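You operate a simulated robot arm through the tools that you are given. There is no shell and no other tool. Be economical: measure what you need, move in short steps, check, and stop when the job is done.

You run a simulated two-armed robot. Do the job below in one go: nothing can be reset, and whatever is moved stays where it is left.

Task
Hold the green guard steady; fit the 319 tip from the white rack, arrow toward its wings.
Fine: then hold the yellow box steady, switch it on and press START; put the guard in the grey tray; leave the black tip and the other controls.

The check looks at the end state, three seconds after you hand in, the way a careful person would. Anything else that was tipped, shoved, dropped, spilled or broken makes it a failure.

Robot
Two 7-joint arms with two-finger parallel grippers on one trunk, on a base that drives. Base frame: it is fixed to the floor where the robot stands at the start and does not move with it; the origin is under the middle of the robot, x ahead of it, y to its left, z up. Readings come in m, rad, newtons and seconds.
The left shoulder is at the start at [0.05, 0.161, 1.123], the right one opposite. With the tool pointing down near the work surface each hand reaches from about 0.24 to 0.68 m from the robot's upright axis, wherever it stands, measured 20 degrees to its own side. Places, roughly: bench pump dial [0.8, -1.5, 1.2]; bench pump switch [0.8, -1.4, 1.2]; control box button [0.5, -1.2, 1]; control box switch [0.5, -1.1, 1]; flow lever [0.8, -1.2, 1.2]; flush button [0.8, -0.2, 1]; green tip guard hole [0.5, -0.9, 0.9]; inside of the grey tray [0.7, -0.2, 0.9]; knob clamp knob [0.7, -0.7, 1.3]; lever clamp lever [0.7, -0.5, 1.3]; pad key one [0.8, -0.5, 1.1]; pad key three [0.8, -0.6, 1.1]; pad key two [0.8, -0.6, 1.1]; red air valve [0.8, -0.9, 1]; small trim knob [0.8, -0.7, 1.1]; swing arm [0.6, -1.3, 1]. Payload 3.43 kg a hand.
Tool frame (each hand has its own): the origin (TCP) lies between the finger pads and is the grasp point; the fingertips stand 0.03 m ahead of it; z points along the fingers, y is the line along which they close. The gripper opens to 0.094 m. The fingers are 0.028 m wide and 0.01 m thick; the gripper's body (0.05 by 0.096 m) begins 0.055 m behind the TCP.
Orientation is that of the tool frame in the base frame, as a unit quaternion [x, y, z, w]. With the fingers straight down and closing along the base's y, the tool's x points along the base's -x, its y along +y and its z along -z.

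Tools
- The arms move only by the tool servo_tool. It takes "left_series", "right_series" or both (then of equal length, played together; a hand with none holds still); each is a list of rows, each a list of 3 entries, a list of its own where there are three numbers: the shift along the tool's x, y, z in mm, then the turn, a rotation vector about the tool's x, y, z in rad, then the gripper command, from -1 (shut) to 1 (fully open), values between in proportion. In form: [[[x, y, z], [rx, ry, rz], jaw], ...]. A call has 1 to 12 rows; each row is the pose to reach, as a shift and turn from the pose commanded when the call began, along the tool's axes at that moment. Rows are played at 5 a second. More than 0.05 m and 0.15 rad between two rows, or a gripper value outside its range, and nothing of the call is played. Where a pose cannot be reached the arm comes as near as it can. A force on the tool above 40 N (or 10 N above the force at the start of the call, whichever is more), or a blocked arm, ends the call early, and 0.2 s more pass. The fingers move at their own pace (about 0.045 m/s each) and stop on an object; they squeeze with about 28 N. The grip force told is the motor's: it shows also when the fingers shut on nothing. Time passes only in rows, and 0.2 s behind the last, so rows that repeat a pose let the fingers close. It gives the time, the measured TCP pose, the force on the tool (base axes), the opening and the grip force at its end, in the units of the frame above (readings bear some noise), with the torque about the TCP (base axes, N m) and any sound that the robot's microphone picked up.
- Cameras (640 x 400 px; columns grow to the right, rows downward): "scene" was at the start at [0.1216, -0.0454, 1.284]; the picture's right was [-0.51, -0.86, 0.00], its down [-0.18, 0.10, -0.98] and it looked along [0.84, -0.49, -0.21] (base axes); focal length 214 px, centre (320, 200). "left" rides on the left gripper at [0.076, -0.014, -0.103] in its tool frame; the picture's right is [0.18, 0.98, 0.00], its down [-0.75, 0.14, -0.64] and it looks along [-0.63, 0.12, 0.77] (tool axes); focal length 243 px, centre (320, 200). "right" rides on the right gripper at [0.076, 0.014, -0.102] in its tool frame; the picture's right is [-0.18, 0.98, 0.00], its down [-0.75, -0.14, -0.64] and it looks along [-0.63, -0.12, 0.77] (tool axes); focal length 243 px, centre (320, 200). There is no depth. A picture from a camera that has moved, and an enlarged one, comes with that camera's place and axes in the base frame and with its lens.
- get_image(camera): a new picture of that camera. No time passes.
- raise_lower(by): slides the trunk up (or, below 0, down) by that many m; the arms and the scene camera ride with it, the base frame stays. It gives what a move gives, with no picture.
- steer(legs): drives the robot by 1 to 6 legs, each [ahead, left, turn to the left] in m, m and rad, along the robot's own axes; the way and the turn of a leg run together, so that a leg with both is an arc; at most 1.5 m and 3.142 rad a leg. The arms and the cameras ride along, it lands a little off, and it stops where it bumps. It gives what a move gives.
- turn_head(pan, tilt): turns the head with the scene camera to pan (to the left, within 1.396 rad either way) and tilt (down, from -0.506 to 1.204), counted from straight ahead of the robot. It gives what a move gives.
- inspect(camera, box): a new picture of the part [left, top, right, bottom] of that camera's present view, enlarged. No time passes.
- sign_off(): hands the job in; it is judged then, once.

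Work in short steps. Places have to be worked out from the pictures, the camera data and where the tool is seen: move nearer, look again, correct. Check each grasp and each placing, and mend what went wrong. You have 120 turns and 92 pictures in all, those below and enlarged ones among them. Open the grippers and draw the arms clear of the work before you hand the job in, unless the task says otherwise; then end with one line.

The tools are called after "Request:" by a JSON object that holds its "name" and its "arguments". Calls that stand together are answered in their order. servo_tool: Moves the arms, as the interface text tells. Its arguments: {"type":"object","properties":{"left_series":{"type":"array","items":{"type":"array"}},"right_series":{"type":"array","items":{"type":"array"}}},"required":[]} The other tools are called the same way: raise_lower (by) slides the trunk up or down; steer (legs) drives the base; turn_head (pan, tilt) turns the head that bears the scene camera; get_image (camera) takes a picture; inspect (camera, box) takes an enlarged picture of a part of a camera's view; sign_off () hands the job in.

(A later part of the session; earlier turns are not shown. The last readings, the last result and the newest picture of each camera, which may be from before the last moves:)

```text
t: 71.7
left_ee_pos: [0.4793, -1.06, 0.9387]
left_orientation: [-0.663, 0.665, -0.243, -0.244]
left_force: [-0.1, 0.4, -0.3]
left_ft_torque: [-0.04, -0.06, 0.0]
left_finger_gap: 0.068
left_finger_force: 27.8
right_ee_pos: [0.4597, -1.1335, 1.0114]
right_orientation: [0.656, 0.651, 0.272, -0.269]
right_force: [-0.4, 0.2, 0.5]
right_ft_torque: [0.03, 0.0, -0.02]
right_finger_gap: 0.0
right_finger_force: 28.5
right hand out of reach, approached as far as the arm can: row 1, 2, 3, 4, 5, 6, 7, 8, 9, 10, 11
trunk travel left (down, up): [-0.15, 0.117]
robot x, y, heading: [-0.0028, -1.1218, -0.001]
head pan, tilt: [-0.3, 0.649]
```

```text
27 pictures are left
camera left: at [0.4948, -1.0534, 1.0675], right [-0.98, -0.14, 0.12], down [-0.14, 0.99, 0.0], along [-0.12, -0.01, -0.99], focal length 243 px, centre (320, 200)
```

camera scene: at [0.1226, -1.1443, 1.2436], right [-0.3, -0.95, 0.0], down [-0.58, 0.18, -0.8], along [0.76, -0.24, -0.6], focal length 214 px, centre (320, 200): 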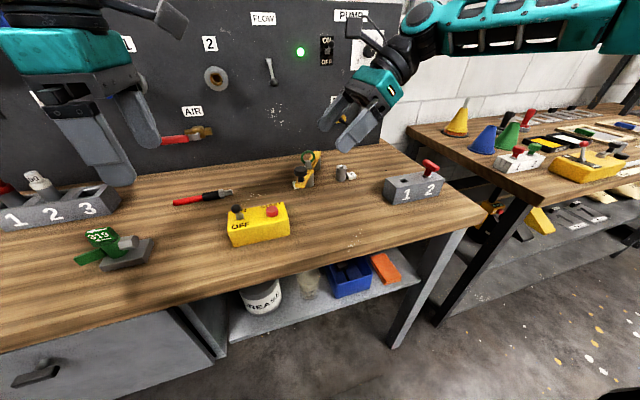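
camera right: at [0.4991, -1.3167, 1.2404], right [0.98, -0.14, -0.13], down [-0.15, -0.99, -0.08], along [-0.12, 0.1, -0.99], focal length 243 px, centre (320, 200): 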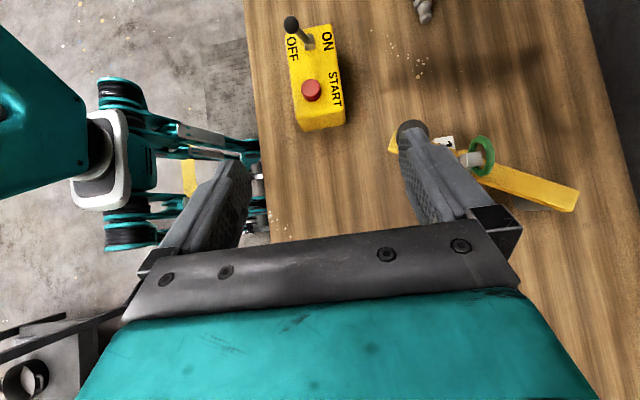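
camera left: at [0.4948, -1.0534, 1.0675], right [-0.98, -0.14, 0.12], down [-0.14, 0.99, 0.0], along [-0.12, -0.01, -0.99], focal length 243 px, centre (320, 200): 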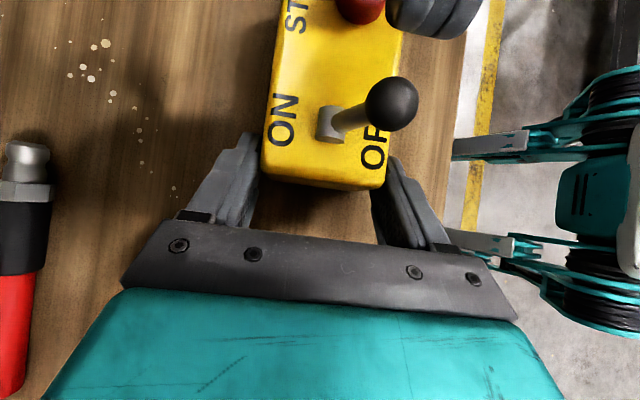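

The 45° pose runs out of reach here. I'll reduce the right hand's tilt to ~22° while backing to −x, which should extend its reach.

Request:
{"name": "servo_tool", "arguments": {"right_series": [[[3, -10, -3], [0, -0.14, 0], -1], [[7, -20, -7], [0, -0.28, 0], -1], [[10, -30, -10], [0, -0.4, 0], -1], [[10, -30, -10], [0, -0.4, 0], -1]]}}

```text
t: 72.7
left_ee_pos: [0.4789, -1.0604, 0.9388]
left_orientation: [-0.663, 0.665, -0.243, -0.243]
left_force: [0.1, -0.6, -0.1]
left_ft_torque: [-0.06, -0.11, 0.05]
left_finger_gap: 0.0682
left_finger_force: 27.6
right_ee_pos: [0.4179, -1.1601, 1.0281]
right_orientation: [0.697, 0.691, 0.136, -0.134]
right_force: [-0.5, 0.0, -0.6]
right_ft_torque: [0.02, -0.03, 0.0]
right_finger_gap: 0.0
right_finger_force: 27.5
right hand out of reach, approached as far as the arm can: row 1, 2, 3, 4
trunk travel left (down, up): [-0.15, 0.117]
robot x, y, heading: [-0.0001, -1.1196, -0.004]
head pan, tilt: [-0.3, 0.649]
```

That didn't help; the yawed pose is the limit. I'll back off and switch the right hand to its natural yaw with a roll so that it leans in from −y.

Request:
{"name": "servo_tool", "arguments": {"right_series": [[[-15, 0, -42], [0, -0.13, 0], -1], [[-30, 0, -84], [0, -0.26, 0], -1], [[-46, 0, -126], [0, -0.385, 0], -1], [[-46, 0, -126], [0, -0.385, 0], -1]]}}

Request:
{"name": "servo_tool", "arguments": {"right_series": [[[0, 0, 0], [0, 0, -0.143], -1], [[0, 0, 0], [0, 0, -0.286], -1], [[0, 0, 0], [0, 0, -0.428], -1], [[0, 0, 0], [0, 0, -0.571], -1], [[0, 0, 0], [0, 0, -0.714], -1], [[0, 0, 0], [0, 0, -0.857], -1], [[0, 0, 0], [0, 0, -1.0], -1], [[0, 0, 0], [0, 0, -1.142], -1], [[0, 0, 0], [0, 0, -1.285], -1], [[0, 0, 0], [0, 0, -1.428], -1], [[0, 0, 0], [0, 0, -1.571], -1]]}}

Request:
{"name": "servo_tool", "arguments": {"right_series": [[[0, 0, 0], [-0.14, 0, 0], -1], [[0, 0, 0], [-0.28, 0, 0], -1], [[0, 0, 0], [-0.42, 0, 0], -1], [[0, 0, 0], [-0.56, 0, 0], -1], [[0, 0, 0], [-0.6, 0, 0], -1], [[0, 0, 0], [-0.6, 0, 0], -1]]}}

```text
t: 73.7
left_ee_pos: [0.4785, -1.0606, 0.9383]
left_orientation: [-0.663, 0.665, -0.242, -0.243]
left_force: [0.1, -0.2, -0.1]
left_ft_torque: [-0.05, -0.02, 0.04]
left_finger_gap: 0.0679
left_finger_force: 27.5
right_ee_pos: [0.4162, -1.2477, 1.1275]
right_orientation: [0.71, 0.704, 0.0, 0.0]
right_force: [-0.8, -0.1, -0.1]
right_ft_torque: [0.01, 0.02, -0.01]
right_finger_gap: 0.0
right_finger_force: 27.8
trunk travel left (down, up): [-0.15, 0.117]
robot x, y, heading: [-0.0025, -1.1193, -0.005]
head pan, tilt: [-0.3, 0.649]
```

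```text
t: 76.1
left_ee_pos: [0.4784, -1.0609, 0.9396]
left_orientation: [-0.663, 0.665, -0.242, -0.243]
left_force: [0.0, 0.1, 0.3]
left_ft_torque: [0.02, 0.01, 0.03]
left_finger_gap: 0.0681
left_finger_force: 28.4
right_ee_pos: [0.4167, -1.2491, 1.1284]
right_orientation: [0.001, 1.0, 0.0, 0.0]
right_force: [0.4, 0.5, -1.0]
right_ft_torque: [0.02, -0.01, 0.03]
right_finger_gap: 0.0
right_finger_force: 28.2
trunk travel left (down, up): [-0.15, 0.117]
robot x, y, heading: [0.0023, -1.1185, -0.004]
head pan, tilt: [-0.3, 0.649]
```

```text
t: 77.5
left_ee_pos: [0.478, -1.0615, 0.9405]
left_orientation: [-0.663, 0.666, -0.242, -0.243]
left_force: [0.2, -0.5, 0.1]
left_ft_torque: [0.04, -0.02, 0.02]
left_finger_gap: 0.0681
left_finger_force: 27.7
right_ee_pos: [0.4175, -1.2499, 1.1296]
right_orientation: [0.003, 0.955, 0.297, 0.001]
right_force: [0.6, 0.0, -0.1]
right_ft_torque: [0.01, 0.0, -0.03]
right_finger_gap: 0.0
right_finger_force: 28.2
trunk travel left (down, up): [-0.15, 0.117]
robot x, y, heading: [0.0019, -1.1174, -0.008]
head pan, tilt: [-0.3, 0.649]
```

Orientation reached freely. Moving the closed right fingers next to the ball on the OFF side.

Request:
{"name": "servo_tool", "arguments": {"right_series": [[[-4, 13, 45], [0, 0, 0], -1], [[-8, 27, 90], [0, 0, 0], -1], [[-12, 40, 130], [0, 0, 0], -1], [[-14, 54, 160], [0, 0, 0], -1], [[-14, 54, 175], [0, 0, 0], -1], [[-14, 54, 183], [0, 0, 0], -1], [[-14, 54, 183], [0, 0, 0], -1]]}}

Request:
{"name": "get_image", "arguments": {"camera": "left"}}

```text
t: 79.1
left_ee_pos: [0.4789, -1.0604, 0.9392]
left_orientation: [-0.663, 0.665, -0.242, -0.244]
left_force: [1.4, 0.7, 0.0]
left_ft_torque: [-0.02, 0.01, 0.16]
left_finger_gap: 0.0685
left_finger_force: 27.4
right_ee_pos: [0.4195, -1.1304, 1.0128]
right_orientation: [0.004, 0.955, 0.296, 0.0]
right_force: [0.0, 1.4, 0.9]
right_ft_torque: [0.0, -0.04, -0.02]
right_finger_gap: 0.0
right_finger_force: 28.5
right hand out of reach, approached as far as the arm can: row 4, 5, 6, 7
trunk travel left (down, up): [-0.15, 0.117]
robot x, y, heading: [-0.0016, -1.1191, -0.008]
head pan, tilt: [-0.3, 0.649]
```

```text
26 pictures are left
camera left: at [0.495, -1.0533, 1.0675], right [-0.98, -0.14, 0.12], down [-0.14, 0.99, 0.0], along [-0.12, -0.01, -0.99], focal length 243 px, centre (320, 200)
```

left: 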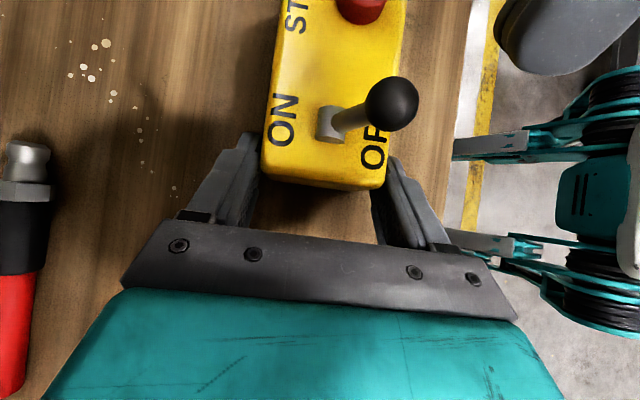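

Still limited. By mirror symmetry with the left hand's +270° insertion pose, the right hand should reach here at −270° yaw; I'll back off, unroll and wind that way.

Request:
{"name": "servo_tool", "arguments": {"right_series": [[[0, 0, -40], [0.14, 0, 0], -1], [[0, 0, -80], [0.28, 0, 0], -1], [[0, 0, -115], [0.42, 0, 0], -1], [[0, 0, -130], [0.56, 0, 0], -1], [[0, 0, -130], [0.6, 0, 0], -1], [[0, 0, -130], [0.6, 0, 0], -1]]}}

Request:
{"name": "servo_tool", "arguments": {"right_series": [[[0, 0, 0], [0, 0, 0.145], -1], [[0, 0, 0], [0, 0, 0.29], -1], [[0, 0, 0], [0, 0, 0.435], -1], [[0, 0, 0], [0, 0, 0.58], -1], [[0, 0, 0], [0, 0, 0.725], -1], [[0, 0, 0], [0, 0, 0.87], -1], [[0, 0, 0], [0, 0, 1.015], -1], [[0, 0, 0], [0, 0, 1.16], -1], [[0, 0, 0], [0, 0, 1.305], -1], [[0, 0, 0], [0, 0, 1.45], -1], [[0, 0, 0], [0, 0, 1.595], -1], [[0, 0, 0], [0, 0, 1.74], -1]]}}

Request:
{"name": "servo_tool", "arguments": {"right_series": [[[0, 0, 0], [0, 0, 0.145], -1], [[0, 0, 0], [0, 0, 0.29], -1], [[0, 0, 0], [0, 0, 0.435], -1], [[0, 0, 0], [0, 0, 0.58], -1], [[0, 0, 0], [0, 0, 0.725], -1], [[0, 0, 0], [0, 0, 0.87], -1], [[0, 0, 0], [0, 0, 1.015], -1], [[0, 0, 0], [0, 0, 1.16], -1], [[0, 0, 0], [0, 0, 1.305], -1], [[0, 0, 0], [0, 0, 1.45], -1], [[0, 0, 0], [0, 0, 1.595], -1], [[0, 0, 0], [0, 0, 1.74], -1]]}}

Request:
{"name": "servo_tool", "arguments": {"right_series": [[[0, 0, 0], [0, 0, 0.145], -1], [[0, 0, 0], [0, 0, 0.29], -1], [[0, 0, 0], [0, 0, 0.435], -1], [[0, 0, 0], [0, 0, 0.58], -1], [[0, 0, 0], [0, 0, 0.725], -1], [[0, 0, 0], [0, 0, 0.87], -1], [[0, 0, 0], [0, 0, 1.015], -1], [[0, 0, 0], [0, 0, 1.16], -1], [[0, 0, 0], [0, 0, 1.232], -1], [[0, 0, 0], [0, 0, 1.232], -1]]}}

```text
t: 80.5
left_ee_pos: [0.4788, -1.0617, 0.9395]
left_orientation: [-0.662, 0.666, -0.242, -0.244]
left_force: [-0.8, -0.7, 0.2]
left_ft_torque: [-0.01, -0.05, -0.11]
left_finger_gap: 0.0681
left_finger_force: 27.7
right_ee_pos: [0.4147, -1.2319, 1.1127]
right_orientation: [0.005, 1.0, 0.022, 0.002]
right_force: [0.4, 0.4, -0.3]
right_ft_torque: [0.0, -0.01, 0.01]
right_finger_gap: 0.0002
right_finger_force: 27.9
right hand out of reach, approached as far as the arm can: row 3, 4, 5, 6
trunk travel left (down, up): [-0.15, 0.117]
robot x, y, heading: [-0.0028, -1.1244, -0.004]
head pan, tilt: [-0.3, 0.649]
```

```text
t: 83.1
left_ee_pos: [0.4794, -1.0601, 0.9392]
left_orientation: [-0.663, 0.665, -0.243, -0.243]
left_force: [-1.3, 2.0, 1.6]
left_ft_torque: [-0.28, -0.08, -0.1]
left_finger_gap: 0.0681
left_finger_force: 28.0
right_ee_pos: [0.4196, -1.2436, 1.1179]
right_orientation: [0.753, 0.658, 0.001, 0.0]
right_force: [0.0, -0.2, 0.2]
right_ft_torque: [0.02, 0.01, 0.02]
right_finger_gap: 0.0
right_finger_force: 28.2
right hand out of reach, approached as far as the arm can: row 1, 2, 3, 4, 5, 6, 7, 8, 9, 10, 11, 12
trunk travel left (down, up): [-0.15, 0.117]
robot x, y, heading: [0.0015, -1.1224, -0.005]
head pan, tilt: [-0.3, 0.649]
```

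```text
t: 85.7
left_ee_pos: [0.478, -1.061, 0.9393]
left_orientation: [-0.663, 0.665, -0.243, -0.244]
left_force: [0.7, -2.0, -1.2]
left_ft_torque: [0.23, 0.01, -0.01]
left_finger_gap: 0.0681
left_finger_force: 27.9
right_ee_pos: [0.4022, -1.593, 1.0086]
right_orientation: [0.989, -0.136, 0.008, -0.052]
right_force: [0.1, 0.7, -0.3]
right_ft_torque: [-0.02, 0.01, 0.02]
right_finger_gap: 0.0
right_finger_force: 27.9
right hand out of reach, approached as far as the arm can: row 2, 3, 4, 5, 6, 7, 8, 9, 10, 11, 12
trunk travel left (down, up): [-0.15, 0.117]
robot x, y, heading: [-0.002, -1.1204, -0.007]
head pan, tilt: [-0.3, 0.649]
```

```text
t: 87.9
left_ee_pos: [0.4784, -1.0606, 0.94]
left_orientation: [-0.662, 0.665, -0.243, -0.244]
left_force: [-0.2, 1.9, -0.4]
left_ft_torque: [-0.17, -0.04, -0.14]
left_finger_gap: 0.068
left_finger_force: 28.1
right_ee_pos: [-0.0019, -1.6085, 0.887]
right_orientation: [0.759, -0.648, -0.004, -0.065]
right_force: [0.5, 0.5, -0.1]
right_ft_torque: [0.01, 0.02, 0.01]
right_finger_gap: 0.0002
right_finger_force: 28.2
right hand out of reach, approached as far as the arm can: row 1, 2, 3, 4, 5, 6, 7, 8, 9, 10
trunk travel left (down, up): [-0.15, 0.117]
robot x, y, heading: [-0.0013, -1.1191, -0.004]
head pan, tilt: [-0.3, 0.649]
```

The right arm can't wind that way and drifted to its right side (forces stay low). Checking where it is and that nothing was touched before going on.

Request:
{"name": "turn_head", "arguments": {"pan": -1.2, "tilt": 0.6}}

Request:
{"name": "get_image", "arguments": {"camera": "scene"}}

```text
t: 89.1
left_ee_pos: [0.4796, -1.0619, 0.9383]
left_orientation: [-0.663, 0.665, -0.243, -0.244]
left_force: [-0.5, 0.1, -0.1]
left_ft_torque: [-0.02, -0.01, -0.08]
left_finger_gap: 0.0679
left_finger_force: 28.0
right_ee_pos: [-0.0022, -1.609, 0.8868]
right_orientation: [0.759, -0.648, -0.004, -0.065]
right_force: [0.3, 0.3, 0.1]
right_ft_torque: [0.02, 0.0, 0.01]
right_finger_gap: 0.0001
right_finger_force: 28.0
trunk travel left (down, up): [-0.15, 0.117]
robot x, y, heading: [-0.0037, -1.1207, -0.004]
head pan, tilt: [-1.201, 0.6]
```

```text
25 pictures are left
camera scene: at [0.0713, -1.2005, 1.2479], right [-0.93, -0.36, 0.0], down [-0.2, 0.53, -0.83], along [0.29, -0.77, -0.56], focal length 214 px, centre (320, 200)
```

scene: 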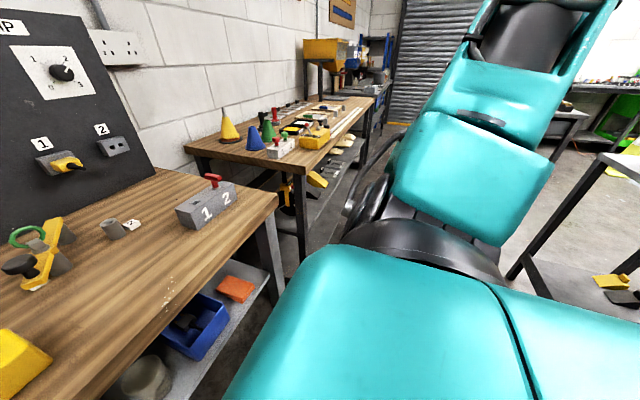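

Nothing was touched; the arm is out in free space to the robot's right. Raising it and unwinding the wrist in place.

Request:
{"name": "servo_tool", "arguments": {"right_series": [[[0, 0, -20], [0, 0, -0.145], -1], [[0, 0, -40], [0, 0, -0.29], -1], [[0, 0, -60], [0, 0, -0.435], -1], [[0, 0, -80], [0, 0, -0.58], -1], [[0, 0, -100], [0, 0, -0.725], -1], [[0, 0, -120], [0, 0, -0.87], -1], [[0, 0, -140], [0, 0, -1.015], -1], [[0, 0, -160], [0, 0, -1.16], -1], [[0, 0, -180], [0, 0, -1.305], -1], [[0, 0, -200], [0, 0, -1.45], -1], [[0, 0, -200], [0, 0, -1.571], -1], [[0, 0, -200], [0, 0, -1.571], -1]]}}

```text
t: 91.7
left_ee_pos: [0.4798, -1.0609, 0.9388]
left_orientation: [-0.663, 0.665, -0.242, -0.243]
left_force: [-0.5, 0.0, -0.3]
left_ft_torque: [-0.18, -0.01, -0.14]
left_finger_gap: 0.0681
left_finger_force: 28.4
right_ee_pos: [0.0281, -1.6615, 1.0843]
right_orientation: [0.995, 0.08, 0.043, -0.049]
right_force: [-0.1, -0.2, 0.6]
right_ft_torque: [0.02, 0.01, 0.02]
right_finger_gap: 0.0
right_finger_force: 27.6
right hand out of reach, approached as far as the arm can: row 1, 2, 3, 4, 5, 6, 7, 8, 9, 10, 11, 12
trunk travel left (down, up): [-0.15, 0.117]
robot x, y, heading: [-0.0032, -1.1183, -0.004]
head pan, tilt: [-1.201, 0.6]
```

Continuing to unwind by another ~90°, staying in place.

Request:
{"name": "servo_tool", "arguments": {"right_series": [[[0, 0, 0], [0, 0, -0.145], -1], [[0, 0, 0], [0, 0, -0.29], -1], [[0, 0, 0], [0, 0, -0.435], -1], [[0, 0, 0], [0, 0, -0.58], -1], [[0, 0, 0], [0, 0, -0.725], -1], [[0, 0, 0], [0, 0, -0.87], -1], [[0, 0, 0], [0, 0, -1.015], -1], [[0, 0, 0], [0, 0, -1.16], -1], [[0, 0, 0], [0, 0, -1.305], -1], [[0, 0, 0], [0, 0, -1.45], -1], [[0, 0, 0], [0, 0, -1.571], -1], [[0, 0, 0], [0, 0, -1.571], -1]]}}

```text
t: 94.3
left_ee_pos: [0.4799, -1.061, 0.9401]
left_orientation: [-0.663, 0.665, -0.243, -0.244]
left_force: [0.1, -1.4, -0.5]
left_ft_torque: [0.0, -0.01, -0.08]
left_finger_gap: 0.0683
left_finger_force: 28.2
right_ee_pos: [0.0273, -1.664, 1.0845]
right_orientation: [0.646, 0.76, 0.066, -0.003]
right_force: [-0.1, -0.7, 0.6]
right_ft_torque: [0.0, 0.0, 0.01]
right_finger_gap: 0.0
right_finger_force: 28.1
trunk travel left (down, up): [-0.15, 0.117]
robot x, y, heading: [-0.0023, -1.1215, -0.004]
head pan, tilt: [-1.201, 0.6]
```

Reachable again. Bringing the right hand back to front-right with nominal orientation.

Request:
{"name": "servo_tool", "arguments": {"right_series": [[[16, 37, -4], [0.014, -0.001, -0.14], -1], [[32, 73, -8], [0.029, -0.001, -0.281], -1], [[48, 110, -12], [0.043, -0.002, -0.421], -1], [[64, 146, -16], [0.057, -0.003, -0.562], -1], [[80, 183, -20], [0.072, -0.0035, -0.7025], -1], [[96, 220, -24], [0.086, -0.004, -0.843], -1], [[112, 256, -28], [0.1, -0.005, -0.983], -1], [[128, 293, -32], [0.115, -0.006, -1.124], -1], [[144, 329, -36], [0.129, -0.0065, -1.264], -1], [[160, 366, -40], [0.1435, -0.007, -1.405], -1], [[160, 366, -40], [0.1435, -0.007, -1.405], -1]]}}

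```text
t: 96.7
left_ee_pos: [0.4789, -1.0607, 0.9387]
left_orientation: [-0.663, 0.665, -0.243, -0.243]
left_force: [-0.5, -0.4, 0.3]
left_ft_torque: [0.31, -0.01, 0.05]
left_finger_gap: 0.0679
left_finger_force: 28.2
right_ee_pos: [0.3584, -1.4545, 1.1744]
right_orientation: [0.001, 1.0, -0.001, -0.001]
right_force: [-0.6, 0.0, 0.2]
right_ft_torque: [0.0, 0.01, 0.0]
right_finger_gap: 0.0001
right_finger_force: 28.3
trunk travel left (down, up): [-0.15, 0.117]
robot x, y, heading: [-0.0014, -1.1222, -0.007]
head pan, tilt: [-1.201, 0.6]
```

Back in nominal pose. Moving forward-left while turning the wrist the other (+) way, in one monitored call.

Request:
{"name": "servo_tool", "arguments": {"right_series": [[[-10, 34, 5], [0, 0, -0.13], -1], [[-20, 68, 10], [0, 0, -0.26], -1], [[-30, 102, 15], [0, 0, -0.39], -1], [[-40, 136, 20], [0, 0, -0.52], -1], [[-50, 170, 20], [0, 0, -0.65], -1], [[-62, 190, 20], [0, 0, -0.78], -1], [[-62, 190, 20], [0, 0, -0.92], -1], [[-62, 190, 20], [0, 0, -1.06], -1], [[-62, 190, 20], [0, 0, -1.2], -1], [[-62, 190, 20], [0, 0, -1.34], -1], [[-62, 190, 20], [0, 0, -1.48], -1], [[-62, 190, 20], [0, 0, -1.571], -1]]}}

```text
t: 99.3
left_ee_pos: [0.4794, -1.0595, 0.9388]
left_orientation: [-0.663, 0.665, -0.243, -0.244]
left_force: [0.5, -1.0, 0.4]
left_ft_torque: [-0.03, 0.07, 0.09]
left_finger_gap: 0.0682
left_finger_force: 27.6
right_ee_pos: [0.4215, -1.2639, 1.1534]
right_orientation: [-0.707, 0.708, 0.001, 0.001]
right_force: [1.0, -1.0, -0.1]
right_ft_torque: [0.03, -0.01, 0.02]
right_finger_gap: 0.0
right_finger_force: 28.0
trunk travel left (down, up): [-0.15, 0.117]
robot x, y, heading: [0.0008, -1.1177, -0.009]
head pan, tilt: [-1.201, 0.6]
```

Works without a limit. Tilting slightly toward +y and moving beside the ball on the OFF side.

Request:
{"name": "servo_tool", "arguments": {"right_series": [[[-40, -4, 20], [0, -0.12, 0], -1], [[-80, -8, 50], [0, -0.24, 0], -1], [[-120, -12, 85], [0, -0.35, 0], -1], [[-150, -14, 115], [0, -0.35, 0], -1], [[-163, -14, 135], [0, -0.35, 0], -1], [[-163, -14, 142], [0, -0.35, 0], -1], [[-163, -14, 142], [0, -0.35, 0], -1]]}}

Request:
{"name": "get_image", "arguments": {"camera": "left"}}

```text
refused: row 2 steps farther than a row can; nothing moved
```

```text
24 pictures are left
camera left: at [0.4949, -1.0534, 1.0675], right [-0.98, -0.14, 0.12], down [-0.14, 0.99, 0.0], along [-0.12, -0.01, -0.99], focal length 243 px, centre (320, 200)
```

left: 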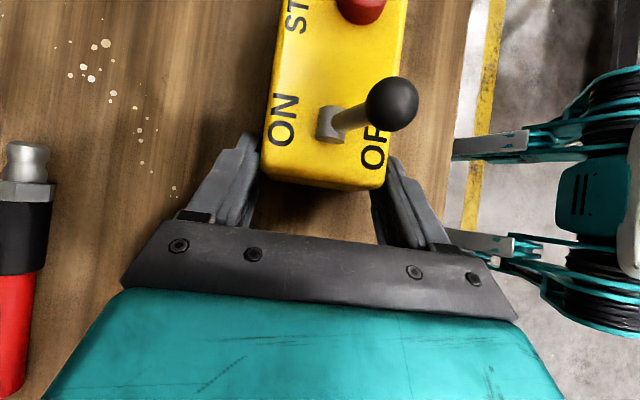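

Steps were too long; repeating with smaller rows.

Request:
{"name": "servo_tool", "arguments": {"right_series": [[[-30, -3, 15], [0, -0.09, 0], -1], [[-60, -6, 35], [0, -0.18, 0], -1], [[-90, -9, 57], [0, -0.27, 0], -1], [[-120, -12, 82], [0, -0.35, 0], -1], [[-145, -14, 108], [0, -0.35, 0], -1], [[-163, -14, 130], [0, -0.35, 0], -1], [[-163, -14, 142], [0, -0.35, 0], -1], [[-163, -14, 142], [0, -0.35, 0], -1]]}}

Request:
{"name": "get_image", "arguments": {"camera": "left"}}

```text
t: 101.1
left_ee_pos: [0.4787, -1.0609, 0.9396]
left_orientation: [-0.663, 0.665, -0.242, -0.243]
left_force: [-0.5, -0.2, 0.4]
left_ft_torque: [-0.02, 0.03, -0.11]
left_finger_gap: 0.068
left_finger_force: 27.5
right_ee_pos: [0.4086, -1.1637, 1.0204]
right_orientation: [-0.694, 0.698, 0.124, 0.124]
right_force: [-0.2, 0.9, -0.7]
right_ft_torque: [0.0, 0.01, 0.01]
right_finger_gap: 0.0
right_finger_force: 27.8
right hand out of reach, approached as far as the arm can: row 2, 3, 4, 5, 6, 7, 8
trunk travel left (down, up): [-0.15, 0.117]
robot x, y, heading: [0.0009, -1.1218, -0.004]
head pan, tilt: [-1.201, 0.6]
```

```text
23 pictures are left
camera left: at [0.4947, -1.0534, 1.0675], right [-0.98, -0.14, 0.12], down [-0.14, 0.99, 0.0], along [-0.12, -0.01, -0.99], focal length 243 px, centre (320, 200)
```

left: 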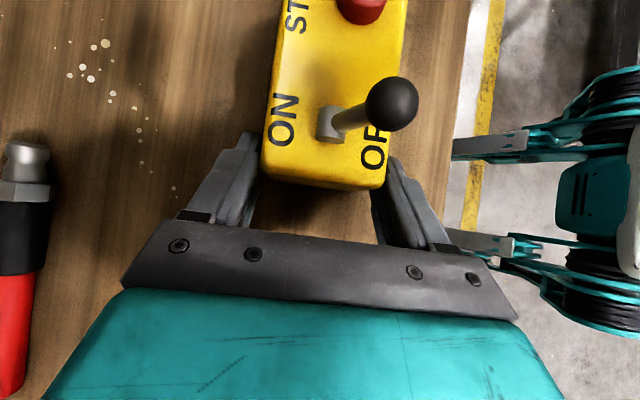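

The right hand seems limited by being too close-in at this base position. I'll release the box, back both hands off, and reposition the base 0.1 m back and 0.05 m left so both hands work further out.

Request:
{"name": "servo_tool", "arguments": {"right_series": [[[0, 0, -20], [0, 0, 0], -1], [[0, 0, -50], [0, 0, 0], -1], [[0, 0, -90], [0, 0, 0], -1], [[0, 0, -110], [0, 0, 0], -1], [[0, 0, -110], [0, 0, 0], -1], [[0, 0, -110], [0, 0, 0], -1], [[0, 0, -110], [0, 0, 0], -1], [[0, 0, -110], [0, 0, 0], -1]], "left_series": [[[0, 0, 0], [0, 0, 0], 1], [[0, 0, 0], [0, 0, 0], 1], [[0, 0, 0], [0, 0, 0], 1], [[0, 0, -30], [0, 0, 0], 1], [[0, 0, -70], [0, 0, 0], 1], [[0, 0, -110], [0, 0, 0], 1], [[0, 0, -140], [0, 0, 0], 1], [[0, 0, -140], [0, 0, 0], 1]]}}

Request:
{"name": "steer", "arguments": {"legs": [[-0.1, 0.05, 0]]}}

Request:
{"name": "turn_head", "arguments": {"pan": -0.25, "tilt": 0.6}}

Request:
{"name": "get_image", "arguments": {"camera": "scene"}}

```text
t: 102.9
left_ee_pos: [0.4791, -0.9692, 1.0481]
left_orientation: [-0.662, 0.665, -0.243, -0.245]
left_force: [-0.5, -0.3, -0.2]
left_ft_torque: [-0.01, 0.01, 0.04]
left_finger_gap: 0.0939
left_finger_force: 0.0
right_ee_pos: [0.4095, -1.2025, 1.1249]
right_orientation: [-0.695, 0.698, 0.123, 0.122]
right_force: [-0.6, 0.1, 0.0]
right_ft_torque: [-0.03, -0.02, 0.03]
right_finger_gap: 0.0
right_finger_force: 28.0
trunk travel left (down, up): [-0.15, 0.117]
robot x, y, heading: [-0.0063, -1.1199, -0.008]
head pan, tilt: [-1.201, 0.6]
```

```text
t: 104.1
left_ee_pos: [0.3797, -0.9185, 1.0474]
left_orientation: [-0.663, 0.665, -0.243, -0.243]
left_force: [0.1, -0.1, 0.2]
left_ft_torque: [0.01, -0.03, -0.02]
left_finger_gap: 0.094
left_finger_force: 0.0
right_ee_pos: [0.3113, -1.1497, 1.1253]
right_orientation: [-0.695, 0.698, 0.123, 0.122]
right_force: [0.0, 0.1, 0.8]
right_ft_torque: [0.05, -0.05, -0.01]
right_finger_gap: 0.0
right_finger_force: 28.1
trunk travel left (down, up): [-0.15, 0.117]
robot x, y, heading: [-0.1001, -1.0688, -0.002]
head pan, tilt: [-1.201, 0.6]
```

```text
t: 105.4
left_ee_pos: [0.3805, -0.919, 1.0477]
left_orientation: [-0.663, 0.665, -0.242, -0.244]
left_force: [-0.1, 0.3, 0.3]
left_ft_torque: [0.01, 0.04, -0.01]
left_finger_gap: 0.0939
left_finger_force: 0.0
right_ee_pos: [0.3105, -1.1504, 1.1245]
right_orientation: [-0.695, 0.697, 0.124, 0.122]
right_force: [-0.1, -0.8, 0.5]
right_ft_torque: [0.02, 0.01, 0.03]
right_finger_gap: 0.0001
right_finger_force: 27.8
trunk travel left (down, up): [-0.15, 0.117]
robot x, y, heading: [-0.1008, -1.0744, -0.006]
head pan, tilt: [-0.25, 0.6]
```

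```text
22 pictures are left
camera scene: at [0.0269, -1.0903, 1.2479], right [-0.25, -0.97, 0.0], down [-0.55, 0.14, -0.83], along [0.8, -0.21, -0.56], focal length 214 px, centre (320, 200)
```

scene: 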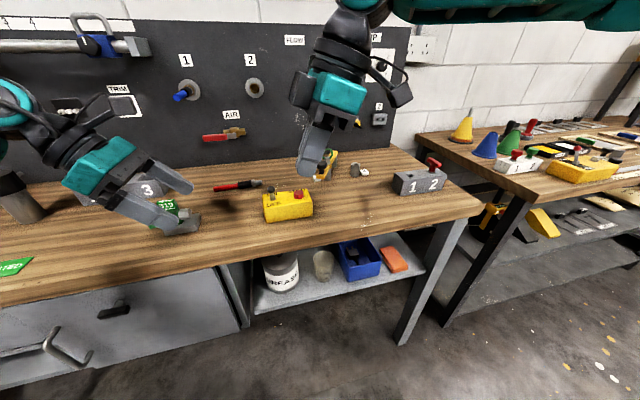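

Scene intact. Testing the right hand's reach beside the ball (not touching) from this base position.

Request:
{"name": "servo_tool", "arguments": {"right_series": [[[-2, -40, 10], [0, 0, 0], -1], [[-4, -80, 30], [0, 0, 0], -1], [[-6, -110, 60], [0, 0, 0], -1], [[-7, -118, 95], [0, 0, 0], -1], [[-7, -118, 123], [0, 0, 0], -1], [[-7, -118, 123], [0, 0, 0], -1]]}}

```text
t: 106.8
left_ee_pos: [0.3804, -0.9187, 1.0468]
left_orientation: [-0.664, 0.665, -0.243, -0.243]
left_force: [-0.4, 0.2, 0.3]
left_ft_torque: [0.02, 0.0, 0.02]
left_finger_gap: 0.0939
left_finger_force: 0.2
right_ee_pos: [0.3831, -1.1584, 1.0213]
right_orientation: [-0.695, 0.698, 0.124, 0.123]
right_force: [-0.1, 0.9, 0.5]
right_ft_torque: [0.01, 0.03, -0.04]
right_finger_gap: 0.0
right_finger_force: 28.0
right hand out of reach, approached as far as the arm can: row 2, 3, 4, 5, 6
trunk travel left (down, up): [-0.15, 0.117]
robot x, y, heading: [-0.0989, -1.0657, -0.004]
head pan, tilt: [-0.25, 0.6]
```

The +90° wind is limited further out (mirror of the left arm). I'll return the right hand to a clean nominal pose at its own side and wind −90/−180/−270 from there, as the left did successfully.

Request:
{"name": "servo_tool", "arguments": {"right_series": [[[18, 10, -20], [0.023, 0.023, 0.129], -1], [[37, 20, -40], [0.046, 0.046, 0.259], -1], [[55, 30, -60], [0.068, 0.068, 0.388], -1], [[74, 40, -80], [0.091, 0.091, 0.518], -1], [[92, 50, -100], [0.114, 0.114, 0.647], -1], [[110, 60, -120], [0.137, 0.137, 0.777], -1], [[129, 70, -140], [0.16, 0.16, 0.906], -1], [[147, 80, -160], [0.183, 0.183, 1.035], -1], [[166, 90, -180], [0.206, 0.206, 1.165], -1], [[184, 100, -200], [0.228, 0.228, 1.294], -1], [[203, 110, -220], [0.251, 0.251, 1.424], -1], [[221, 120, -240], [0.274, 0.274, 1.553], -1]]}}

```text
t: 109.4
left_ee_pos: [0.3801, -0.9189, 1.0472]
left_orientation: [-0.663, 0.665, -0.242, -0.244]
left_force: [-1.1, 0.4, -0.8]
left_ft_torque: [0.01, 0.0, -0.01]
left_finger_gap: 0.0938
left_finger_force: 0.0
right_ee_pos: [0.2621, -1.4461, 1.1693]
right_orientation: [0.003, 1.0, 0.0, -0.002]
right_force: [0.5, 0.5, -0.4]
right_ft_torque: [0.02, -0.03, 0.01]
right_finger_gap: 0.0003
right_finger_force: 27.2
trunk travel left (down, up): [-0.15, 0.117]
robot x, y, heading: [-0.0999, -1.0659, -0.004]
head pan, tilt: [-0.25, 0.6]
```

Clean nominal pose. Now winding −90° while moving forward.

Request:
{"name": "servo_tool", "arguments": {"right_series": [[[-7, 26, 2], [0, 0, 0.143], -1], [[-14, 52, 4], [0, 0, 0.286], -1], [[-21, 78, 6], [0, 0, 0.428], -1], [[-28, 104, 8], [0, 0, 0.571], -1], [[-35, 130, 10], [0, 0, 0.714], -1], [[-42, 156, 12], [0, 0, 0.857], -1], [[-49, 182, 14], [0, 0, 1.0], -1], [[-56, 208, 16], [0, 0, 1.142], -1], [[-63, 234, 18], [0, 0, 1.285], -1], [[-70, 260, 20], [0, 0, 1.428], -1], [[-78, 286, 20], [0, 0, 1.571], -1], [[-78, 286, 20], [0, 0, 1.571], -1]]}}

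```text
t: 112.0
left_ee_pos: [0.381, -0.9203, 1.0464]
left_orientation: [-0.663, 0.665, -0.243, -0.244]
left_force: [-0.2, 1.0, -0.9]
left_ft_torque: [-0.04, -0.01, 0.03]
left_finger_gap: 0.0941
left_finger_force: 0.0
right_ee_pos: [0.3219, -1.2062, 1.1536]
right_orientation: [0.699, 0.715, -0.001, -0.001]
right_force: [-0.1, 0.6, 0.2]
right_ft_torque: [0.02, 0.03, 0.01]
right_finger_gap: 0.0
right_finger_force: 28.2
right hand out of reach, approached as far as the arm can: row 10, 11, 12
trunk travel left (down, up): [-0.15, 0.117]
robot x, y, heading: [-0.1038, -1.069, -0.002]
head pan, tilt: [-0.25, 0.6]
```

Right-hand poses leaning toward the centre are the problem, while the left is flexible. I'll swap roles: right holds the box from its −y end (as it held the guard), left operates from above. First retracting both and driving forward 0.1 m.

Request:
{"name": "servo_tool", "arguments": {"left_series": [[[16, 0, -19], [0, -0.14, 0], 1], [[32, 0, -38], [0, -0.28, 0], 1], [[48, 0, -57], [0, -0.42, 0], 1], [[64, 0, -76], [0, -0.56, 0], 1], [[64, 0, -76], [0, -0.7, 0], 1], [[64, 0, -76], [0, -0.7, 0], 1]], "right_series": [[[-20, 0, 0], [0, 0, 0], 1], [[-40, 0, 0], [0, 0, 0], 1], [[-60, 0, 0], [0, 0, 0.022], 1], [[-80, 0, 0], [0, 0, 0.022], 1], [[-80, 0, 0], [0, 0, 0.022], 1], [[-80, 0, 0], [0, 0, 0.022], 1]]}}

Request:
{"name": "steer", "arguments": {"legs": [[0.1, 0, 0]]}}

```text
t: 113.4
left_ee_pos: [0.3809, -0.9191, 1.1475]
left_orientation: [-0.707, 0.708, -0.001, -0.001]
left_force: [0.4, -0.4, 0.0]
left_ft_torque: [0.02, 0.0, 0.0]
left_finger_gap: 0.0939
left_finger_force: 0.0
right_ee_pos: [0.3219, -1.2852, 1.1574]
right_orientation: [0.716, 0.698, 0.0, 0.0]
right_force: [-1.0, 0.5, -0.4]
right_ft_torque: [-0.02, 0.01, 0.0]
right_finger_gap: 0.0939
right_finger_force: 0.1
trunk travel left (down, up): [-0.15, 0.117]
robot x, y, heading: [-0.101, -1.0725, -0.005]
head pan, tilt: [-0.25, 0.6]
```

```text
t: 114.5
left_ee_pos: [0.4801, -0.9185, 1.1464]
left_orientation: [-0.707, 0.708, 0.0, -0.001]
left_force: [-0.4, -0.4, -0.1]
left_ft_torque: [0.02, 0.04, 0.03]
left_finger_gap: 0.0939
left_finger_force: 0.1
right_ee_pos: [0.4218, -1.2864, 1.1565]
right_orientation: [0.715, 0.699, -0.001, -0.001]
right_force: [0.0, -0.3, -0.1]
right_ft_torque: [0.02, 0.03, -0.01]
right_finger_gap: 0.094
right_finger_force: 0.0
trunk travel left (down, up): [-0.15, 0.117]
robot x, y, heading: [0.0036, -1.0715, -0.001]
head pan, tilt: [-0.25, 0.6]
```

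Tilting the right hand 45° and setting it up behind the box's −y end.

Request:
{"name": "servo_tool", "arguments": {"right_series": [[[1, 10, 5], [0, 0, -0.023], 1], [[2, 20, 10], [0, 0.13, -0.023], 1], [[3, 30, 15], [0, 0.26, -0.023], 1], [[4, 40, 20], [0, 0.39, -0.023], 1], [[5, 50, 30], [0, 0.52, -0.023], 1], [[6, 57, 40], [0, 0.65, -0.023], 1], [[6, 57, 45], [0, 0.785, -0.023], 1], [[6, 57, 45], [0, 0.785, -0.023], 1]]}}

Request:
{"name": "get_image", "arguments": {"camera": "right"}}

```text
t: 116.3
left_ee_pos: [0.4802, -0.9194, 1.1473]
left_orientation: [-0.707, 0.708, -0.001, -0.001]
left_force: [-0.3, 1.0, -0.1]
left_ft_torque: [-0.01, -0.01, -0.01]
left_finger_gap: 0.094
left_finger_force: 0.2
right_ee_pos: [0.4781, -1.2806, 1.111]
right_orientation: [0.653, 0.653, 0.274, -0.268]
right_force: [0.7, 0.0, 0.2]
right_ft_torque: [0.03, 0.0, -0.02]
right_finger_gap: 0.0939
right_finger_force: 0.1
trunk travel left (down, up): [-0.15, 0.117]
robot x, y, heading: [0.0002, -1.0708, -0.005]
head pan, tilt: [-0.25, 0.6]
```

```text
21 pictures are left
camera right: at [0.4909, -1.299, 1.2381], right [0.98, -0.13, -0.12], down [-0.14, -0.99, -0.08], along [-0.11, 0.1, -0.99], focal length 243 px, centre (320, 200)
```

right: 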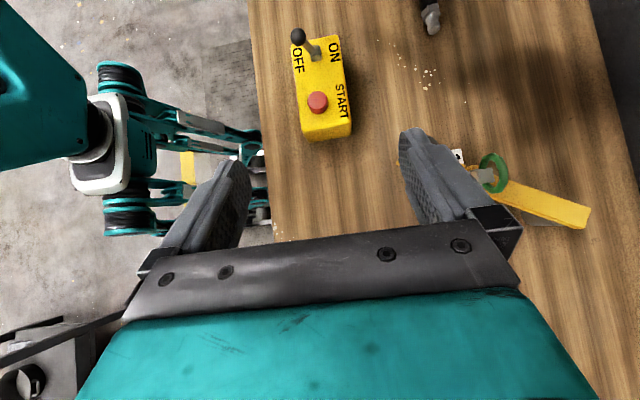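

The swing arm's end is close on the +x side; measuring it before descending.

Request:
{"name": "inspect", "arguments": {"camera": "right", "box": [290, 60, 450, 190]}}

Request:
{"name": "inspect", "arguments": {"camera": "scene", "box": [240, 140, 400, 240]}}

```text
3.08 times, centred on (370, 125) of right
camera zoom: at [0.4909, -1.299, 1.2381], right [0.98, -0.13, -0.12], down [-0.14, -0.99, -0.08], along [-0.11, 0.1, -0.99], focal length 746 px, centre (166, 431)
```

zoom: 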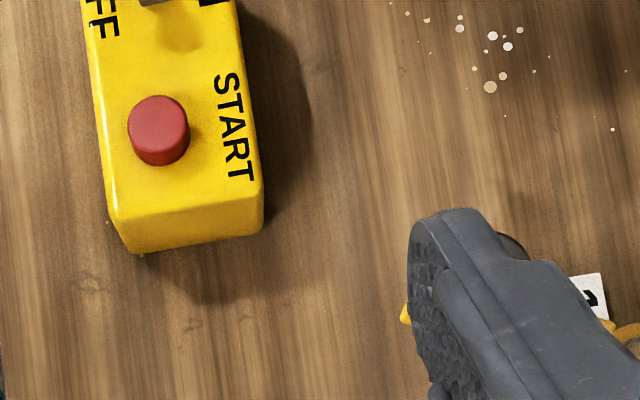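

```text
4.00 times, centred on (320, 190) of scene
camera zoom: at [0.1261, -1.0904, 1.2479], right [-0.25, -0.97, 0.0], down [-0.55, 0.14, -0.83], along [0.8, -0.21, -0.56], focal length 858 px, centre (320, 240)
```

zoom: 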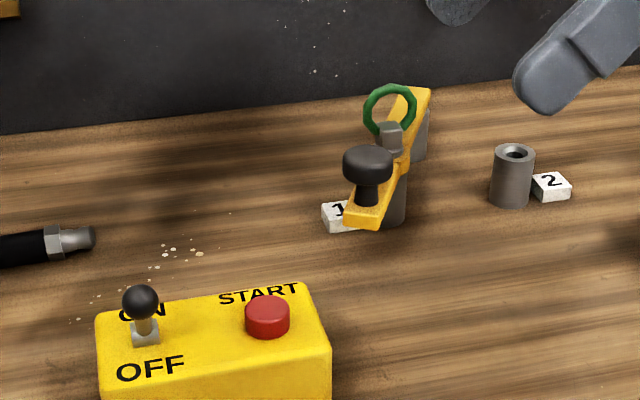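

Swing-arm end is at about (0.56,−1.233), giving ~2–3 cm clearance; I'll open the right jaws only to ~80 mm and descend to grip the box's −y end.

Request:
{"name": "servo_tool", "arguments": {"right_series": [[[-12, 0, 31], [0, 0, 0], 0.7], [[-24, 0, 62], [0, 0, 0], 0.7], [[-36, 1, 93], [0, 0, 0], 0.7], [[-48, 1, 123], [0, 0, 0], 0.7], [[-48, 1, 148], [0, 0, 0], 0.7], [[-48, 1, 160], [0, 0, 0], 0.7], [[-48, 1, 160], [0, 0, 0], 0.7]]}}

Request:
{"name": "get_image", "arguments": {"camera": "right"}}

```text
t: 117.9
left_ee_pos: [0.4798, -0.9189, 1.1465]
left_orientation: [-0.706, 0.708, -0.001, 0.0]
left_force: [-0.1, 0.0, -0.6]
left_ft_torque: [0.0, 0.0, 0.02]
left_finger_gap: 0.0939
left_finger_force: 0.0
right_ee_pos: [0.4805, -1.2017, 0.9636]
right_orientation: [0.653, 0.653, 0.272, -0.268]
right_force: [0.4, -0.1, -0.2]
right_ft_torque: [-0.01, 0.02, 0.02]
right_finger_gap: 0.0798
right_finger_force: 0.0
trunk travel left (down, up): [-0.15, 0.117]
robot x, y, heading: [0.0019, -1.072, 0.003]
head pan, tilt: [-0.25, 0.6]
```

```text
18 pictures are left
camera right: at [0.4933, -1.2204, 1.0903], right [0.98, -0.13, -0.12], down [-0.14, -0.99, -0.08], along [-0.11, 0.1, -0.99], focal length 243 px, centre (320, 200)
```

right: 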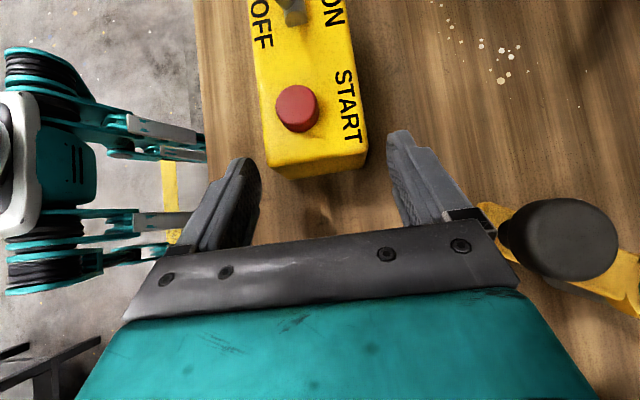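

Aligned with ~2 cm clearance to the knob. Advancing the last 33 mm and closing on the box.

Request:
{"name": "servo_tool", "arguments": {"right_series": [[[0, -2, 12], [0, 0, 0], 0.7], [[0, -2, 24], [0, 0, 0], 0.7], [[0, -2, 33], [0, 0, 0], 0.7], [[0, -2, 33], [0, 0, 0], 0.7], [[0, -2, 33], [0, 0, 0], -1], [[0, -2, 33], [0, 0, 0], -1], [[0, -2, 33], [0, 0, 0], -1], [[0, -2, 33], [0, 0, 0], -1]], "left_series": [[[0, 0, 0], [0, 0, 0], -1], [[0, 0, 0], [0, 0, 0], -1], [[0, 0, 0], [0, 0, 0], -1], [[0, 0, 0], [0, 0, 0], -1], [[0, 0, 0], [0, 0, 0], -1], [[0, 0, 0], [0, 0, 0], -1], [[0, 0, 0], [0, 0, 0], -1], [[0, 0, 0], [0, 0, 0], -1]]}}

Request:
{"name": "get_image", "arguments": {"camera": "right"}}

```text
t: 119.7
left_ee_pos: [0.4799, -0.9197, 1.147]
left_orientation: [-0.706, 0.708, 0.0, -0.001]
left_force: [0.7, 1.2, -0.5]
left_ft_torque: [0.0, 0.03, 0.0]
left_finger_gap: 0.0002
left_finger_force: 28.2
right_ee_pos: [0.4771, -1.1795, 0.9417]
right_orientation: [0.654, 0.653, 0.273, -0.268]
right_force: [1.5, -0.6, 1.1]
right_ft_torque: [0.03, -0.04, -0.16]
right_finger_gap: 0.0683
right_finger_force: 28.6
trunk travel left (down, up): [-0.15, 0.117]
robot x, y, heading: [0.0021, -1.0704, -0.006]
head pan, tilt: [-0.25, 0.6]
```

```text
17 pictures are left
camera right: at [0.4914, -1.1974, 1.0678], right [0.98, -0.13, -0.12], down [-0.14, -0.99, -0.08], along [-0.11, 0.1, -0.99], focal length 243 px, centre (320, 200)
```

right: 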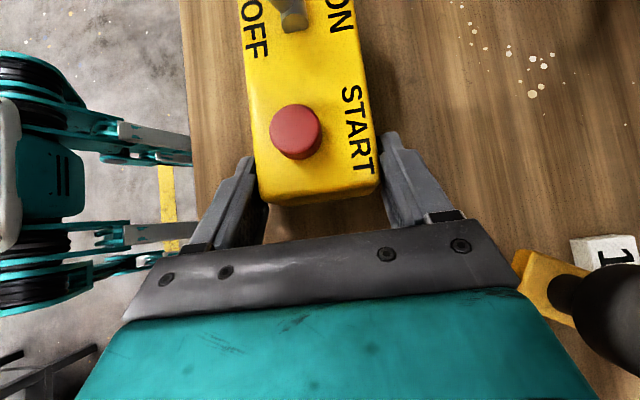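

Box held by the right hand (gap 68 mm). Now winding the left wrist +180° (tool x to +y) as before, first half.

Request:
{"name": "servo_tool", "arguments": {"left_series": [[[10, 10, 0], [0, 0, -0.143], -1], [[20, 20, 0], [0, 0, -0.286], -1], [[30, 30, 0], [0, 0, -0.428], -1], [[40, 40, 0], [0, 0, -0.571], -1], [[50, 40, 0], [0, 0, -0.714], -1], [[60, 40, 0], [0, 0, -0.857], -1], [[70, 40, 0], [0, 0, -1.0], -1], [[80, 40, 0], [0, 0, -1.142], -1], [[80, 40, 0], [0, 0, -1.285], -1], [[80, 40, 0], [0, 0, -1.428], -1], [[80, 40, 0], [0, 0, -1.571], -1]]}}

```text
t: 122.1
left_ee_pos: [0.44, -0.9992, 1.1477]
left_orientation: [1.0, 0.001, 0.0, 0.001]
left_force: [0.4, -0.1, -0.6]
left_ft_torque: [0.02, 0.0, 0.03]
left_finger_gap: 0.0
left_finger_force: 27.8
right_ee_pos: [0.4791, -1.1791, 0.942]
right_orientation: [0.653, 0.653, 0.273, -0.268]
right_force: [1.2, 0.2, 1.0]
right_ft_torque: [0.03, -0.01, -0.04]
right_finger_gap: 0.0679
right_finger_force: 27.9
trunk travel left (down, up): [-0.15, 0.117]
robot x, y, heading: [-0.001, -1.0712, -0.003]
head pan, tilt: [-0.25, 0.6]
```

No limits. Second half of the winding.

Request:
{"name": "servo_tool", "arguments": {"left_series": [[[0, 0, 0], [0, 0, -0.143], -1], [[0, 0, 0], [0, 0, -0.286], -1], [[0, 0, 0], [0, 0, -0.428], -1], [[0, 0, 0], [0, 0, -0.571], -1], [[0, 0, 0], [0, 0, -0.714], -1], [[0, 0, 0], [0, 0, -0.857], -1], [[0, 0, 0], [0, 0, -1.0], -1], [[0, 0, 0], [0, 0, -1.142], -1], [[0, 0, 0], [0, 0, -1.285], -1], [[0, 0, 0], [0, 0, -1.428], -1], [[0, 0, 0], [0, 0, -1.571], -1]]}}

```text
t: 124.5
left_ee_pos: [0.4406, -0.9984, 1.1469]
left_orientation: [0.706, 0.708, -0.001, 0.001]
left_force: [-0.1, -0.1, 0.1]
left_ft_torque: [0.02, 0.01, 0.0]
left_finger_gap: 0.0001
left_finger_force: 28.0
right_ee_pos: [0.4777, -1.1789, 0.9406]
right_orientation: [0.653, 0.653, 0.273, -0.269]
right_force: [0.8, -0.9, -0.4]
right_ft_torque: [-0.02, -0.03, -0.01]
right_finger_gap: 0.0683
right_finger_force: 28.0
trunk travel left (down, up): [-0.15, 0.117]
robot x, y, heading: [0.002, -1.0702, -0.005]
head pan, tilt: [-0.25, 0.6]
```

Left is in the needed orientation. Lowering its closed fingers beside the ball on the OFF (−x) side.

Request:
{"name": "servo_tool", "arguments": {"left_series": [[[-30, -4, 20], [0, 0, 0], -1], [[-60, -8, 50], [0, 0, 0], -1], [[-87, -8, 85], [0, 0, 0], -1], [[-87, -8, 115], [0, 0, 0], -1], [[-87, -8, 136], [0, 0, 0], -1], [[-87, -8, 136], [0, 0, 0], -1]]}}

Request:
{"name": "inspect", "arguments": {"camera": "scene", "box": [220, 130, 348, 240]}}

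```text
t: 125.9
left_ee_pos: [0.4315, -1.0866, 1.0112]
left_orientation: [0.708, 0.706, 0.0, 0.0]
left_force: [0.1, -0.4, -0.5]
left_ft_torque: [-0.01, 0.02, 0.04]
left_finger_gap: 0.0
left_finger_force: 27.9
right_ee_pos: [0.4783, -1.1791, 0.941]
right_orientation: [0.653, 0.653, 0.274, -0.268]
right_force: [-1.3, -0.8, 0.7]
right_ft_torque: [-0.01, 0.01, 0.06]
right_finger_gap: 0.0681
right_finger_force: 27.8
trunk travel left (down, up): [-0.15, 0.117]
robot x, y, heading: [-0.0023, -1.0675, -0.002]
head pan, tilt: [-0.25, 0.6]
```

```text
3.64 times, centred on (284, 185) of scene
camera zoom: at [0.1261, -1.0906, 1.2479], right [-0.25, -0.97, 0.0], down [-0.55, 0.14, -0.83], along [0.8, -0.21, -0.56], focal length 780 px, centre (451, 254)
```

zoom: 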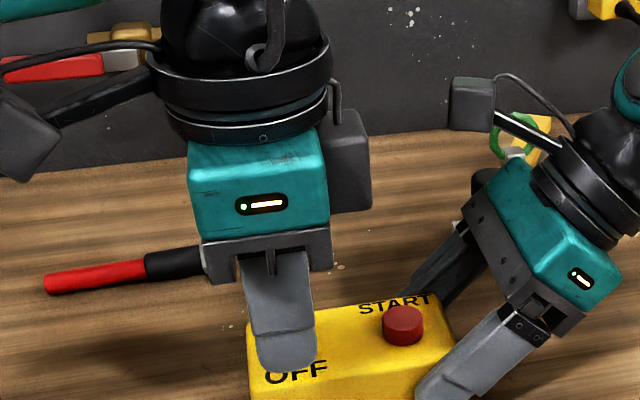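

In place. Pushing the ball toward ON (+x) in small steps.

Request:
{"name": "servo_tool", "arguments": {"left_series": [[[0, 6, 0], [0, 0, 0], -1], [[0, 12, 0], [0, 0, 0], -1], [[0, 18, 0], [0, 0, 0], -1], [[0, 24, 0], [0, 0, 0], -1], [[0, 30, 0], [0, 0, 0], -1], [[0, 36, 0], [0, 0, 0], -1], [[0, 42, 0], [0, 0, 0], -1], [[0, 48, 0], [0, 0, 0], -1], [[0, 52, 0], [0, 0, 0], -1], [[0, 52, 0], [0, 0, 0], -1]]}}

Request:
{"name": "inspect", "arguments": {"camera": "right", "box": [220, 0, 400, 180]}}

```text
t: 128.1
left_ee_pos: [0.4839, -1.0861, 1.0097]
left_orientation: [0.709, 0.706, -0.001, 0.0]
left_force: [-11.1, 1.9, 3.1]
left_ft_torque: [0.03, 0.23, -0.01]
left_finger_gap: 0.0003
left_finger_force: 28.4
right_ee_pos: [0.4793, -1.1802, 0.9408]
right_orientation: [0.654, 0.652, 0.274, -0.268]
right_force: [10.1, -3.4, 1.0]
right_ft_torque: [0.09, 0.49, -0.88]
right_finger_gap: 0.0684
right_finger_force: 27.8
trunk travel left (down, up): [-0.15, 0.117]
robot x, y, heading: [0.0011, -1.0728, -0.007]
head pan, tilt: [-0.25, 0.6]
```

```text
2.22 times, centred on (310, 90) of right
camera zoom: at [0.4917, -1.198, 1.0679], right [0.98, -0.14, -0.12], down [-0.15, -0.99, -0.08], along [-0.11, 0.1, -0.99], focal length 539 px, centre (342, 444)
```

zoom: 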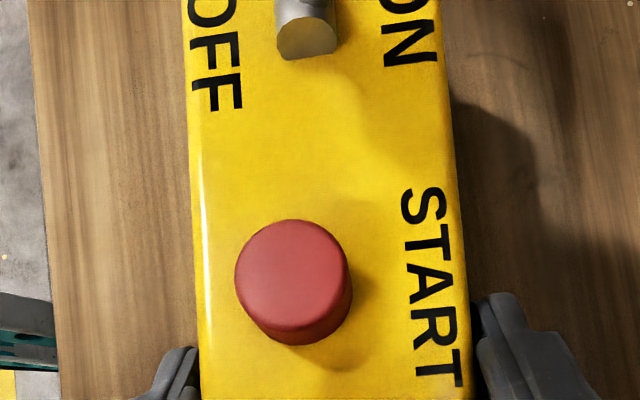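

An 11 N reaction now, probably the ON stop. Backing off to look at the lever.

Request:
{"name": "servo_tool", "arguments": {"left_series": [[[0, -15, 0], [0, 0, 0], -1], [[0, -35, 0], [0, 0, 0], -1], [[0, -52, -20], [0, 0, 0], -1], [[0, -52, -60], [0, 0, 0], -1], [[20, -52, -90], [0, 0, 0], -1], [[60, -52, -90], [0, 0, 0], -1]]}}

Request:
{"name": "inspect", "arguments": {"camera": "scene", "box": [220, 130, 348, 240]}}

```text
t: 129.5
left_ee_pos: [0.4337, -1.0256, 1.1013]
left_orientation: [0.708, 0.706, -0.001, 0.001]
left_force: [0.2, -0.1, 0.2]
left_ft_torque: [0.03, 0.0, 0.02]
left_finger_gap: 0.0
left_finger_force: 28.3
right_ee_pos: [0.4786, -1.178, 0.9412]
right_orientation: [0.654, 0.653, 0.273, -0.267]
right_force: [-0.3, 1.8, 0.0]
right_ft_torque: [0.25, -0.14, 0.07]
right_finger_gap: 0.0683
right_finger_force: 28.1
trunk travel left (down, up): [-0.15, 0.117]
robot x, y, heading: [-0.0004, -1.0675, -0.008]
head pan, tilt: [-0.25, 0.6]
```

```text
3.64 times, centred on (284, 185) of scene
camera zoom: at [0.1262, -1.0901, 1.2479], right [-0.25, -0.97, 0.0], down [-0.55, 0.14, -0.83], along [0.8, -0.21, -0.56], focal length 780 px, centre (451, 254)
```

zoom: 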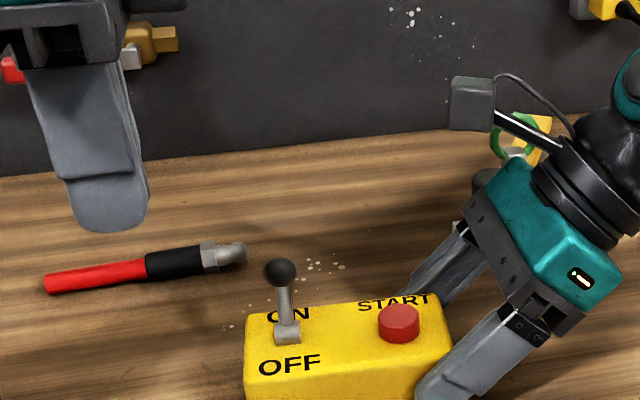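

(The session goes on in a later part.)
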